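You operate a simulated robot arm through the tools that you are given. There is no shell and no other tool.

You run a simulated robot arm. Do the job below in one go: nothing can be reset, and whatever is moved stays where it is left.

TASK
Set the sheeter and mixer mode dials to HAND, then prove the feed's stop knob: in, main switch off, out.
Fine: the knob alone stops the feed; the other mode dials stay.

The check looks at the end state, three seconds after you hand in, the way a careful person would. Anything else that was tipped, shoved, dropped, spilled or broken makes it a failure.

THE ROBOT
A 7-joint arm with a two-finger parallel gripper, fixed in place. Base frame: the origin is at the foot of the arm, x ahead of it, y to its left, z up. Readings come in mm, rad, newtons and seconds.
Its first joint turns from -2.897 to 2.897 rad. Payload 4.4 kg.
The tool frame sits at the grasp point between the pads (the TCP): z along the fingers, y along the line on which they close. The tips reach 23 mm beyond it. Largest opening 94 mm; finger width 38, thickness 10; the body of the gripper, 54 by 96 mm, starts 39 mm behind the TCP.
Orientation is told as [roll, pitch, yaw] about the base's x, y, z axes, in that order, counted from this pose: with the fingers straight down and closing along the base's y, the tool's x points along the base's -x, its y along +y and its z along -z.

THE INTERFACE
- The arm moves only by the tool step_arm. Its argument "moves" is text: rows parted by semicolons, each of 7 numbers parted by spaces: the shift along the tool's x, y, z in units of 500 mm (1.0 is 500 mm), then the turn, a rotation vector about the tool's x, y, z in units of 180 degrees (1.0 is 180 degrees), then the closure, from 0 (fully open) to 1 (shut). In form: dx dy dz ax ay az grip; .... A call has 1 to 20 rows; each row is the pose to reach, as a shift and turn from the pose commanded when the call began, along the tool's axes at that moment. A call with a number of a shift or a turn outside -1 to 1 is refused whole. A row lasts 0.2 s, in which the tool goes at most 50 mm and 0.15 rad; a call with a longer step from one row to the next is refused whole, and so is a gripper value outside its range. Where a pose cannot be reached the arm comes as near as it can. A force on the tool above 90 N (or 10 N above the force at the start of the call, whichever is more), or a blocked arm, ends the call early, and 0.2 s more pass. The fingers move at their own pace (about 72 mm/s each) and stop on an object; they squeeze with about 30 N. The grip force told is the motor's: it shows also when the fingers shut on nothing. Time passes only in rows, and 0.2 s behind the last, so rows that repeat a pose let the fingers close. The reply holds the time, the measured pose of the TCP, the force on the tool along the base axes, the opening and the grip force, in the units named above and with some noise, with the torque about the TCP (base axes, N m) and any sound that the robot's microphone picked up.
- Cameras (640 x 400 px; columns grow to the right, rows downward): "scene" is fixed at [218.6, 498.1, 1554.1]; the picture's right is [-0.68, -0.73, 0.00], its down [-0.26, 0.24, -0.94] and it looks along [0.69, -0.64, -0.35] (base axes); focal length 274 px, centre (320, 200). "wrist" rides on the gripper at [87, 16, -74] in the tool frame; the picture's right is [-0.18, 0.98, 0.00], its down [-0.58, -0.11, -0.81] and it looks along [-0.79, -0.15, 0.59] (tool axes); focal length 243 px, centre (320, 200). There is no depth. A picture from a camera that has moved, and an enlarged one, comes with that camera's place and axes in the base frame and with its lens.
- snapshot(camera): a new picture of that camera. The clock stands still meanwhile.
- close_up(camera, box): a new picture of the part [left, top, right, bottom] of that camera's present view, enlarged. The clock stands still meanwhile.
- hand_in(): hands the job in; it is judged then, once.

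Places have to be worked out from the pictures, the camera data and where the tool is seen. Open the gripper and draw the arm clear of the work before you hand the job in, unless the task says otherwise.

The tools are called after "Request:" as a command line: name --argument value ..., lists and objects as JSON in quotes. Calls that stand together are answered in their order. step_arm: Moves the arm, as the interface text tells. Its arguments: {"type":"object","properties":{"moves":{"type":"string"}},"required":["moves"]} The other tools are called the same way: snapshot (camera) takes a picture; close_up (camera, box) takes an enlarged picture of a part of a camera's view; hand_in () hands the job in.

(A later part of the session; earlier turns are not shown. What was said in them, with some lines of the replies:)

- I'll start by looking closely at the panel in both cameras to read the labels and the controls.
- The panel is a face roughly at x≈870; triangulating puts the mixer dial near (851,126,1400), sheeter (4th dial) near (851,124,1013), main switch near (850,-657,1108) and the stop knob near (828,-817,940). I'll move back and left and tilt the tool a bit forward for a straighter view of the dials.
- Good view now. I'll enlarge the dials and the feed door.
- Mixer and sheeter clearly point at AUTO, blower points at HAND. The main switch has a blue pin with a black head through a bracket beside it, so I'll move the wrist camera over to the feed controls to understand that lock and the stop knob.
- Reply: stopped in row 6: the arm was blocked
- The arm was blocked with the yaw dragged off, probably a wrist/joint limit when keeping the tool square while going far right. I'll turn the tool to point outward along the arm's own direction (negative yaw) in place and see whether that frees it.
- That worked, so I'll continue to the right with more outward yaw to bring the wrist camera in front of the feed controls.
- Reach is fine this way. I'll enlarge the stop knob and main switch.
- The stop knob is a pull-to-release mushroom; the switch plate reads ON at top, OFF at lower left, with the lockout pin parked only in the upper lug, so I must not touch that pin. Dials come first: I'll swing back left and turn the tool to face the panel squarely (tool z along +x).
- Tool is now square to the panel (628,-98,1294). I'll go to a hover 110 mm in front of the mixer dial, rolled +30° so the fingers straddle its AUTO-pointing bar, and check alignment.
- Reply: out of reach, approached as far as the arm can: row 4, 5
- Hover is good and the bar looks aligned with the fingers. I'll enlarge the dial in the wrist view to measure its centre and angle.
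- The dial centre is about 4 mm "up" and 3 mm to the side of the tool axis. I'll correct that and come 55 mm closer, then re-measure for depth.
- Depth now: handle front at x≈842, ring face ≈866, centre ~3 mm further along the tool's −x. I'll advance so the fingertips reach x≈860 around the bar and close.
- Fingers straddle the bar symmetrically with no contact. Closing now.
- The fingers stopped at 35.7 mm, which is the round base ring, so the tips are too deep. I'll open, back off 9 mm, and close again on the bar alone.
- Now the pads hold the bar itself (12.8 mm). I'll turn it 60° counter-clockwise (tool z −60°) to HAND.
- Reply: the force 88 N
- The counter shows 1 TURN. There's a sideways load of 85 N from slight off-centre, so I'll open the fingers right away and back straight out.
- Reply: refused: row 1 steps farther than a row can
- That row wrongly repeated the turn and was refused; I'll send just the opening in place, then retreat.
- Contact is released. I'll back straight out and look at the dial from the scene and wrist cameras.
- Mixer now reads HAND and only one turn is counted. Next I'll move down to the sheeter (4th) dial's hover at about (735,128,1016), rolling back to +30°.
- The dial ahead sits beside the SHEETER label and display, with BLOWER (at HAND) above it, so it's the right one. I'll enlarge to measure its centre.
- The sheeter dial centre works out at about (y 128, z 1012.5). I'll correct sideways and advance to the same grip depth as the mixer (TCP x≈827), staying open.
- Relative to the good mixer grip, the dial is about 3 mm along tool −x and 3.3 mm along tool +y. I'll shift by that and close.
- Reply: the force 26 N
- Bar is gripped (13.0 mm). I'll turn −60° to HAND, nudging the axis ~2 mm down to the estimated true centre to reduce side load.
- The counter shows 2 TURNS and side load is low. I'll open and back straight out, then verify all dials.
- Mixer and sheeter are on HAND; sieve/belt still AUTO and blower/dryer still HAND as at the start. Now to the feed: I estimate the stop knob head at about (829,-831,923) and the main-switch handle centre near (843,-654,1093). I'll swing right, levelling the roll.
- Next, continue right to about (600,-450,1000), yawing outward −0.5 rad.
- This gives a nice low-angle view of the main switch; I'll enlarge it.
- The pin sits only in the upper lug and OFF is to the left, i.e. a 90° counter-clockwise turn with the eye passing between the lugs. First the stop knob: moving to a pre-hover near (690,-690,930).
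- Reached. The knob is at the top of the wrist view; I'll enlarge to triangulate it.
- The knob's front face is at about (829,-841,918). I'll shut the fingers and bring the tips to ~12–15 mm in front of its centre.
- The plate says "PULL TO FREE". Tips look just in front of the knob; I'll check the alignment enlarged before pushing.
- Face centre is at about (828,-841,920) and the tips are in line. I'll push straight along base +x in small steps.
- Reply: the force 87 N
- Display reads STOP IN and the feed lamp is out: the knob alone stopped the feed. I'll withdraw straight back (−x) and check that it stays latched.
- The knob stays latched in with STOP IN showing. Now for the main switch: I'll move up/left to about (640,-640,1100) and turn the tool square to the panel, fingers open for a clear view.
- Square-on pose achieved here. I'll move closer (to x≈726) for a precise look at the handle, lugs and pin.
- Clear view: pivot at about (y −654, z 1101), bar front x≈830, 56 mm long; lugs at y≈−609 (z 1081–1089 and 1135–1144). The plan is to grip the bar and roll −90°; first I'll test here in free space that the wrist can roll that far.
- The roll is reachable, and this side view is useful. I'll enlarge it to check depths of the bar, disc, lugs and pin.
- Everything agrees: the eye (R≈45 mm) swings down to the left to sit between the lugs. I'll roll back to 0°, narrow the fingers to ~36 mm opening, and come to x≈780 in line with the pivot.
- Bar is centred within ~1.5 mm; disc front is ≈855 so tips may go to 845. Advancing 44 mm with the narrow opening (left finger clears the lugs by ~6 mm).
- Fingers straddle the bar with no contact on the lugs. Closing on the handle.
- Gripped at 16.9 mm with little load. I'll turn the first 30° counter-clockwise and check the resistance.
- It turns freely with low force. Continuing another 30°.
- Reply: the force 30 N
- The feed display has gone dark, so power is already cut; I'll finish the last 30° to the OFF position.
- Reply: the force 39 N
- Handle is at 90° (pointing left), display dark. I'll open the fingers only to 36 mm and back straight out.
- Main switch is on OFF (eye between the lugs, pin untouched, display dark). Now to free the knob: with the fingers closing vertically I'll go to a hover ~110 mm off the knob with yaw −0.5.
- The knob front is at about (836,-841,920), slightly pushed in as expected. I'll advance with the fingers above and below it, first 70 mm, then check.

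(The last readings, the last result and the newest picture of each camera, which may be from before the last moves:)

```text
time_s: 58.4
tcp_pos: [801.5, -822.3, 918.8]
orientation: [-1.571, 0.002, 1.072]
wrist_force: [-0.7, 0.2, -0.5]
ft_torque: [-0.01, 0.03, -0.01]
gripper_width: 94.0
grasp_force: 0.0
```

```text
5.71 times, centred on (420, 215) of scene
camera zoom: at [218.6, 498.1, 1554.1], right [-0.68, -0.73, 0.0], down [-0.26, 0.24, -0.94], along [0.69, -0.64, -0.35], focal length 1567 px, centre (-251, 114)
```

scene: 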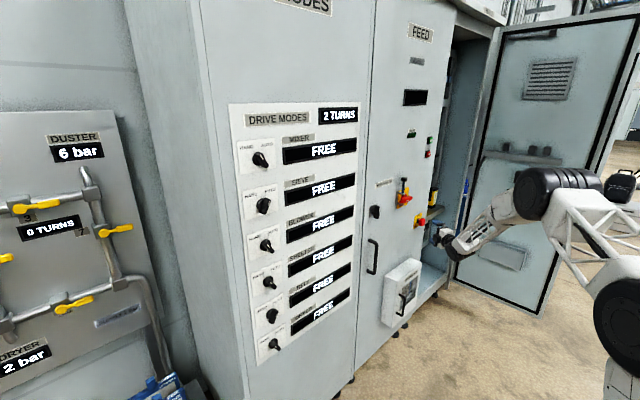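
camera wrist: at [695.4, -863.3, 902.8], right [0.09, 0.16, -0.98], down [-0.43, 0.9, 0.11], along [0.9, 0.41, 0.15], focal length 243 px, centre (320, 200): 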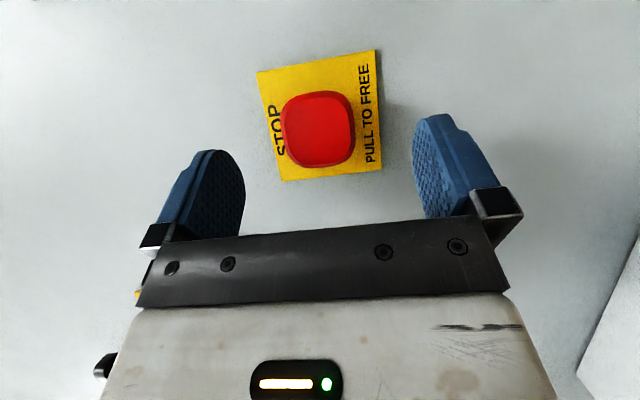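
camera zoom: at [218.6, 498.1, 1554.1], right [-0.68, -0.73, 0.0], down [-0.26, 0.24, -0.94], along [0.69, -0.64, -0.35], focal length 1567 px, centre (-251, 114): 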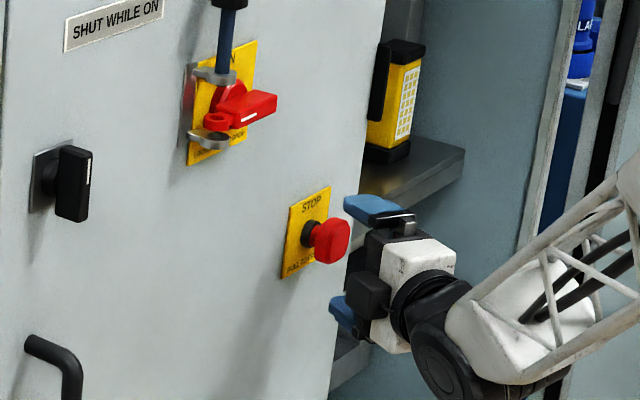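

Alignment looks good: knob centred between the fingers, front now at x≈840. Advancing 33 mm so the pads overlap the head rim, staying clear of the plate.

Request:
step_arm --moves "0 -0.0012 0.034 0 0 0 0; 0 -0.0024 0.0672 0 0 0 0; 0 -0.0024 0.0672 0 0 0 0"

Request:
snapshot --camera "wrist"

Request:
close_up --camera "scene" --box '[385, 180, 455, 250]'

```text
time_s: 59.2
tcp_pos: [832.0, -838.3, 920.0]
orientation: [-1.571, 0.001, 1.075]
wrist_force: [-0.4, 0.3, 0.4]
ft_torque: [-0.04, 0.0, 0.01]
gripper_width: 93.9
grasp_force: 0.0
```

```text
taken
camera wrist: at [723.9, -879.1, 904.1], right [0.09, 0.16, -0.98], down [-0.43, 0.9, 0.11], along [0.9, 0.41, 0.15], focal length 243 px, centre (320, 200)
```

wrist: 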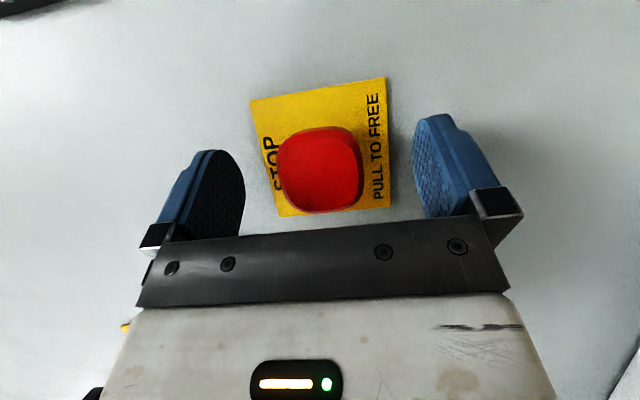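

```text
5.71 times, centred on (420, 215) of scene
camera zoom: at [218.6, 498.1, 1554.1], right [-0.68, -0.73, 0.0], down [-0.26, 0.24, -0.94], along [0.69, -0.64, -0.35], focal length 1567 px, centre (-251, 114)
```

zoom: 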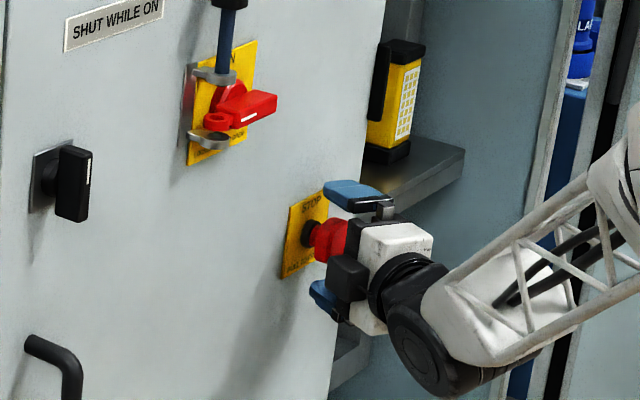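

Front face of the knob sits ~8 mm beyond the TCP, between the pads. Closing on the head.

Request:
step_arm --moves "0 0 0 0 0 0 1; 0 0 0 0 0 0 1; 0 0 0 0 0 0 1; 0 0 0 0 0 0 1; 0 0 0 0 0 0 1"

Request:
snapshot --camera "wrist"

Request:
close_up --camera "scene" --box '[385, 180, 455, 250]'

```text
time_s: 60.4
tcp_pos: [830.2, -838.3, 919.4]
orientation: [-1.572, 0.002, 1.073]
wrist_force: [0.0, -0.6, -0.3]
ft_torque: [0.02, 0.28, -0.02]
gripper_width: 41.5
grasp_force: 44.9
```

```text
taken
camera wrist: at [723.8, -879.0, 904.0], right [0.09, 0.16, -0.98], down [-0.43, 0.9, 0.11], along [0.9, 0.41, 0.15], focal length 243 px, centre (320, 200)
```

wrist: 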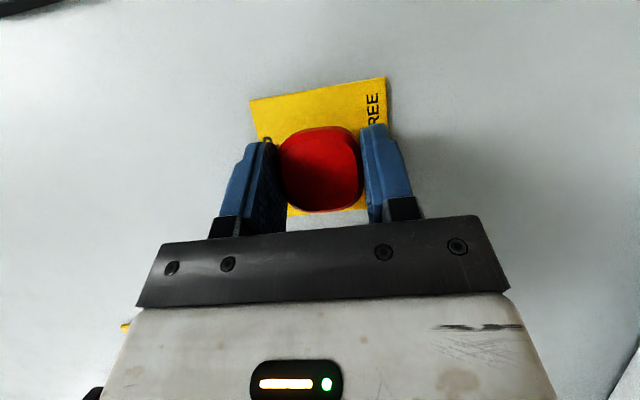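

```text
5.71 times, centred on (420, 215) of scene
camera zoom: at [218.6, 498.1, 1554.1], right [-0.68, -0.73, 0.0], down [-0.26, 0.24, -0.94], along [0.69, -0.64, -0.35], focal length 1567 px, centre (-251, 114)
```

zoom: 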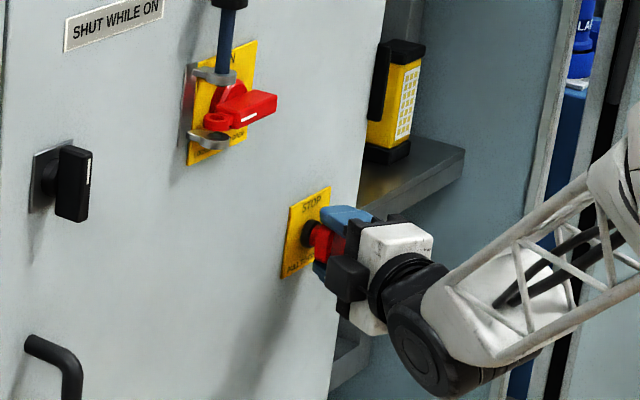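

Head gripped at 41.5 mm. Pulling straight back along −x, 12 mm in small steps.

Request:
step_arm --moves "0.0038 0 -0.007 0 0 0 1; 0.0077 0 -0.014 0 0 0 1; 0.0115 0 -0.0211 0 0 0 1; 0.0115 0 -0.0211 0 0 0 1"

Request:
close_up --camera "scene" --box '[385, 180, 455, 250]'

Request:
snapshot --camera "wrist"

```text
time_s: 61.4
tcp_pos: [820.8, -838.1, 920.1]
orientation: [-1.57, 0.001, 1.075]
wrist_force: [41.9, -1.5, -6.6]
ft_torque: [0.0, -0.26, 0.12]
gripper_width: 41.9
grasp_force: 45.0
```

```text
5.71 times, centred on (420, 215) of scene
camera zoom: at [218.6, 498.1, 1554.1], right [-0.68, -0.73, 0.0], down [-0.26, 0.24, -0.94], along [0.69, -0.64, -0.35], focal length 1567 px, centre (-251, 114)
```

zoom: 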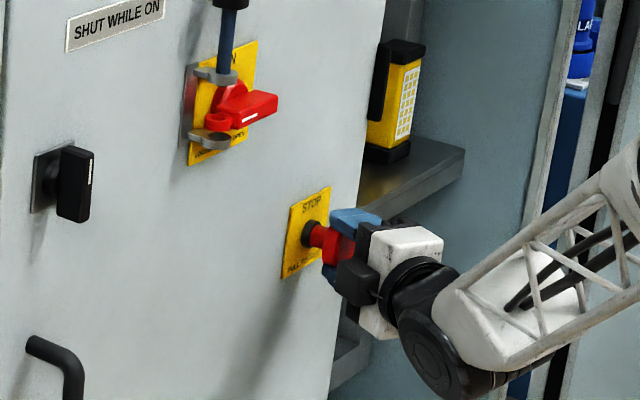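

```text
taken
camera wrist: at [714.0, -878.4, 904.1], right [0.09, 0.16, -0.98], down [-0.43, 0.9, 0.11], along [0.9, 0.42, 0.15], focal length 243 px, centre (320, 200)
```

wrist: 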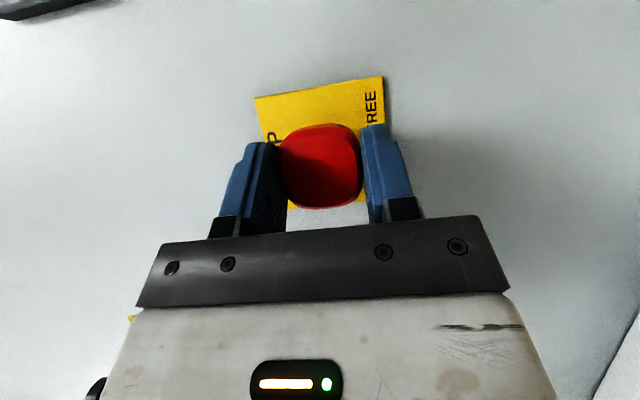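

The knob followed the gripper ~9.5 mm and now resists with 42 N, apparently at its outer stop. I'll pull 2 mm more to be sure, then release in place.

Request:
step_arm --moves "0.0019 0 -0.0035 0 0 0 1; 0.0019 0 -0.0035 0 0 0 1; 0.0019 0 -0.0035 0 0 0 1"

Request:
close_up --camera "wrist" --box '[230, 70, 410, 230]'

```text
time_s: 62.2
tcp_pos: [817.6, -837.6, 920.0]
orientation: [-1.571, 0.001, 1.073]
wrist_force: [39.5, 16.3, -0.5]
ft_torque: [0.01, -0.04, 0.43]
gripper_width: 41.8
grasp_force: 44.7
```

```text
2.50 times, centred on (320, 150) of wrist
camera zoom: at [711.3, -878.6, 904.1], right [0.09, 0.16, -0.98], down [-0.43, 0.9, 0.11], along [0.9, 0.42, 0.15], focal length 606 px, centre (320, 325)
```

zoom: 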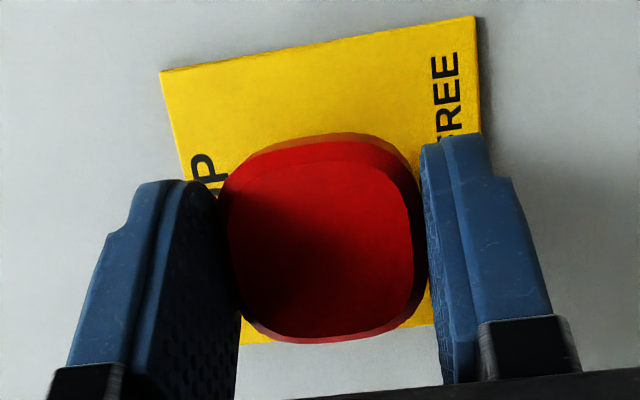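

Force stays around 40 N while the tool slid slightly, so the knob is at its stop. Opening the fingers and backing off along −x to inspect.

Request:
step_arm --moves "0 0 0 0 0 0 0.3; 0 0 0 0 0 0 0; 0 0 0 0 0 0 0; 0.0288 0 -0.0527 0 0 0 0; 0.0671 0 -0.1229 0 0 0 0; 0.105 0 -0.193 0 0 0 0; 0.105 0 -0.193 0 0 0 0"

Request:
snapshot --camera "wrist"

Request:
close_up --camera "scene" --box '[385, 170, 445, 240]'

Request:
close_up --camera "scene" --box '[380, 20, 450, 170]'

```text
time_s: 63.8
tcp_pos: [706.0, -839.0, 921.4]
orientation: [-1.573, -0.001, 1.073]
wrist_force: [0.4, 0.9, -0.1]
ft_torque: [0.0, 0.02, 0.0]
gripper_width: 94.2
grasp_force: 0.0
```

```text
taken
camera wrist: at [599.4, -880.2, 905.2], right [0.09, 0.16, -0.98], down [-0.43, 0.9, 0.11], along [0.9, 0.41, 0.15], focal length 243 px, centre (320, 200)
```

wrist: 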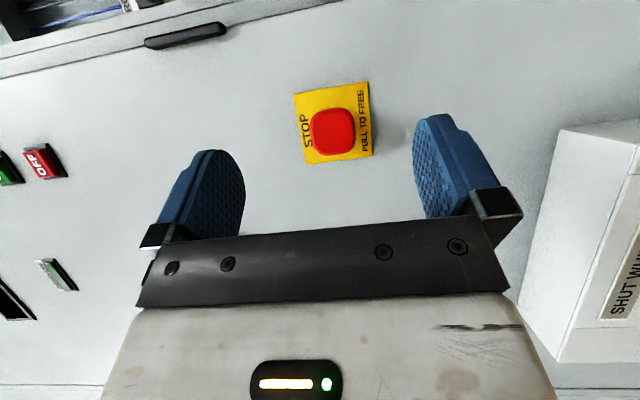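

```text
5.71 times, centred on (415, 205) of scene
camera zoom: at [218.6, 498.1, 1554.1], right [-0.68, -0.73, 0.0], down [-0.26, 0.24, -0.94], along [0.69, -0.64, -0.35], focal length 1567 px, centre (-223, 171)
```

zoom: 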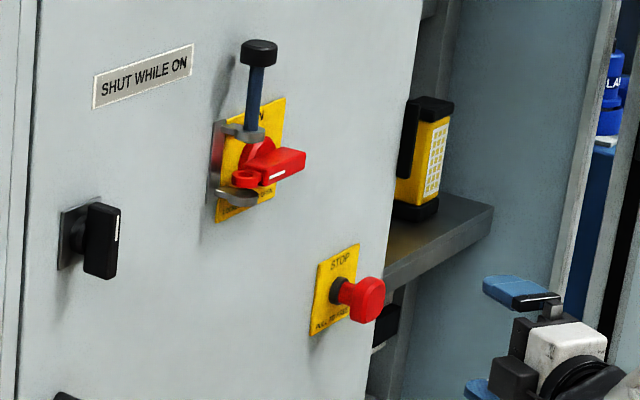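

```text
2.67 times, centred on (415, 95) of scene
camera zoom: at [218.6, 498.1, 1554.1], right [-0.68, -0.73, 0.0], down [-0.26, 0.24, -0.94], along [0.69, -0.64, -0.35], focal length 731 px, centre (67, 480)
```

zoom: 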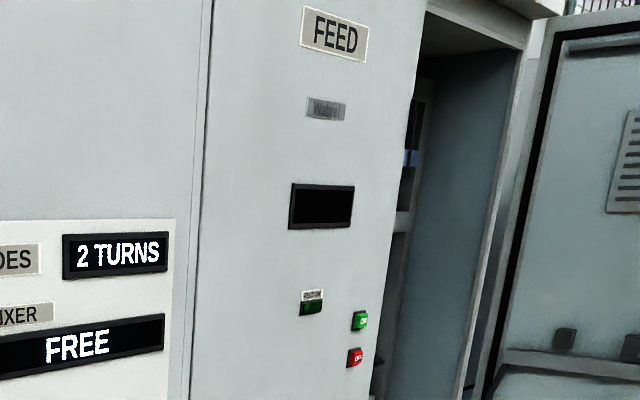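

The knob is back at its original "out" position, the switch is OFF and the display stays dark. I'll draw the arm clear, back and up to about (555,-590,1070), and take a final look.

Request:
step_arm --moves "-0.0369 -0.0375 -0.0629 0 0 0 0; -0.0738 -0.075 -0.1258 0 0 0 0; -0.1106 -0.1125 -0.1886 0 0 0 0; -0.1475 -0.15 -0.2515 0 0 0 0; -0.1844 -0.1875 -0.3144 0 0 0 0; -0.2213 -0.225 -0.3773 0 0 0 0; -0.2581 -0.2625 -0.4401 0 0 0 0; -0.295 -0.3 -0.503 0 0 0 0; -0.295 -0.3 -0.503 0 0 0 0"

Request:
snapshot --camera "scene"

Request:
close_up --camera "scene" --box '[225, 95, 325, 365]'

Request:
close_up --camera "scene" --box '[360, 160, 440, 330]'

Request:
close_up --camera "scene" --box '[0, 120, 200, 400]'

```text
time_s: 65.8
tcp_pos: [556.5, -588.8, 1070.4]
orientation: [-1.57, 0.001, 1.073]
wrist_force: [0.0, -0.2, 0.3]
ft_torque: [0.04, 0.01, -0.02]
gripper_width: 94.0
grasp_force: 0.1
```

```text
taken
```

scene: 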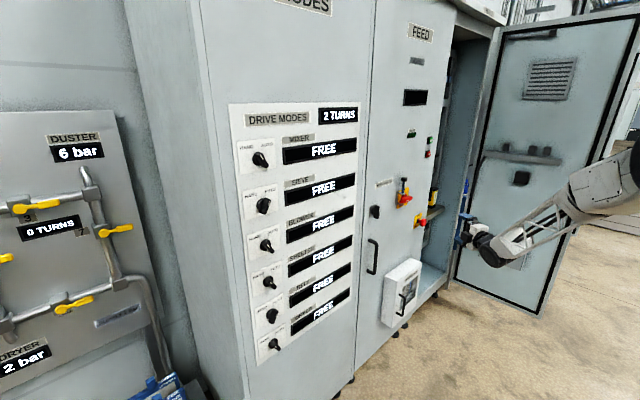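

```text
1.48 times, centred on (275, 230) of scene
camera zoom: at [218.6, 498.1, 1554.1], right [-0.68, -0.73, 0.0], down [-0.26, 0.24, -0.94], along [0.69, -0.64, -0.35], focal length 406 px, centre (387, 156)
```

zoom: 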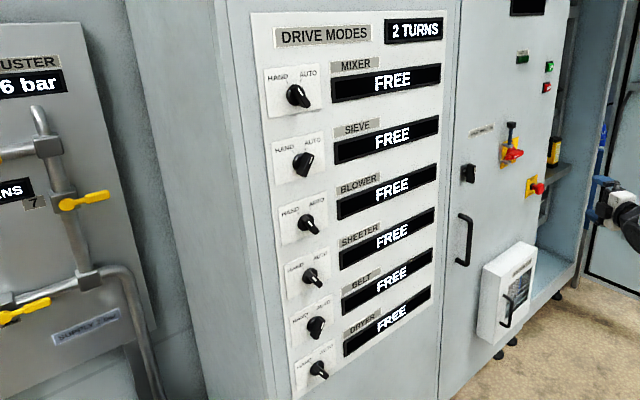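

```text
2.35 times, centred on (400, 245) of scene
camera zoom: at [218.6, 498.1, 1554.1], right [-0.68, -0.73, 0.0], down [-0.26, 0.24, -0.94], along [0.69, -0.64, -0.35], focal length 645 px, centre (132, 94)
```

zoom: 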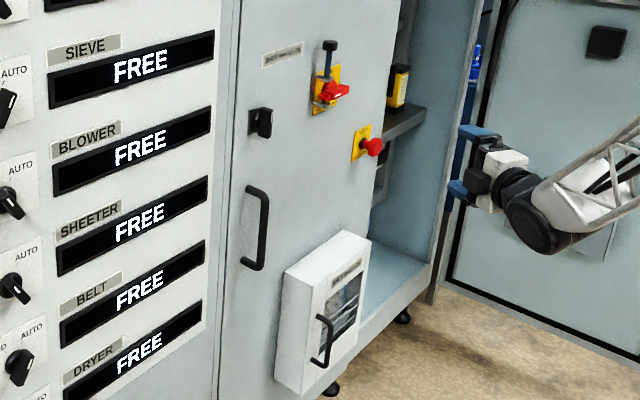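

```text
1.43 times, centred on (100, 260) of scene
camera zoom: at [218.6, 498.1, 1554.1], right [-0.68, -0.73, 0.0], down [-0.26, 0.24, -0.94], along [0.69, -0.64, -0.35], focal length 392 px, centre (634, 114)
```

zoom: 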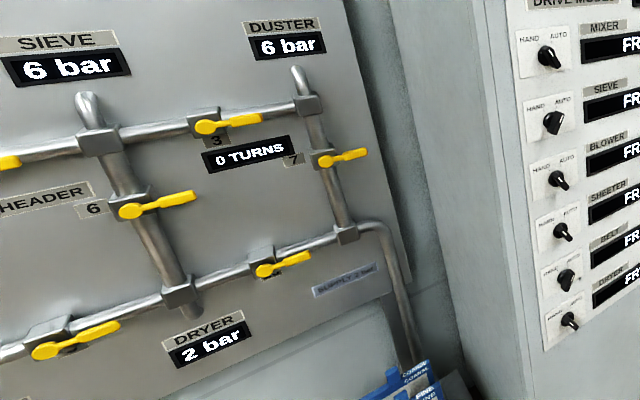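

Final state as I see it: mixer and sheeter are on HAND with 2 turns counted, and the other dials are where they started. The stop knob is out, the main switch is OFF with its pin untouched, and the arm is clear with the gripper open. Handing in.

Request:
hand_in

```text
The job is handed in.
```

The job is done and handed in; I haven't seen the check's result.

- **Mode dials:** the mixer and sheeter dials now point to HAND. The panel counted 2 turns, and the sieve, blower, belt and dryer dials are where they started.
- **Stop knob test:** pushing the knob in stopped the feed on its own. The display changed from FEED ON to STOP IN and the feed lamp went out while the main switch was still on.
- **Main switch:** it is turned to OFF and the feed display is dark. I left the lockout pin where it was, in the upper lug.
- **Knob released:** I pulled the knob back out after the switch was off, and it sits in its original position.

The arm is clear of the panel with the gripper open. In the last pictures nothing else had been moved or knocked.
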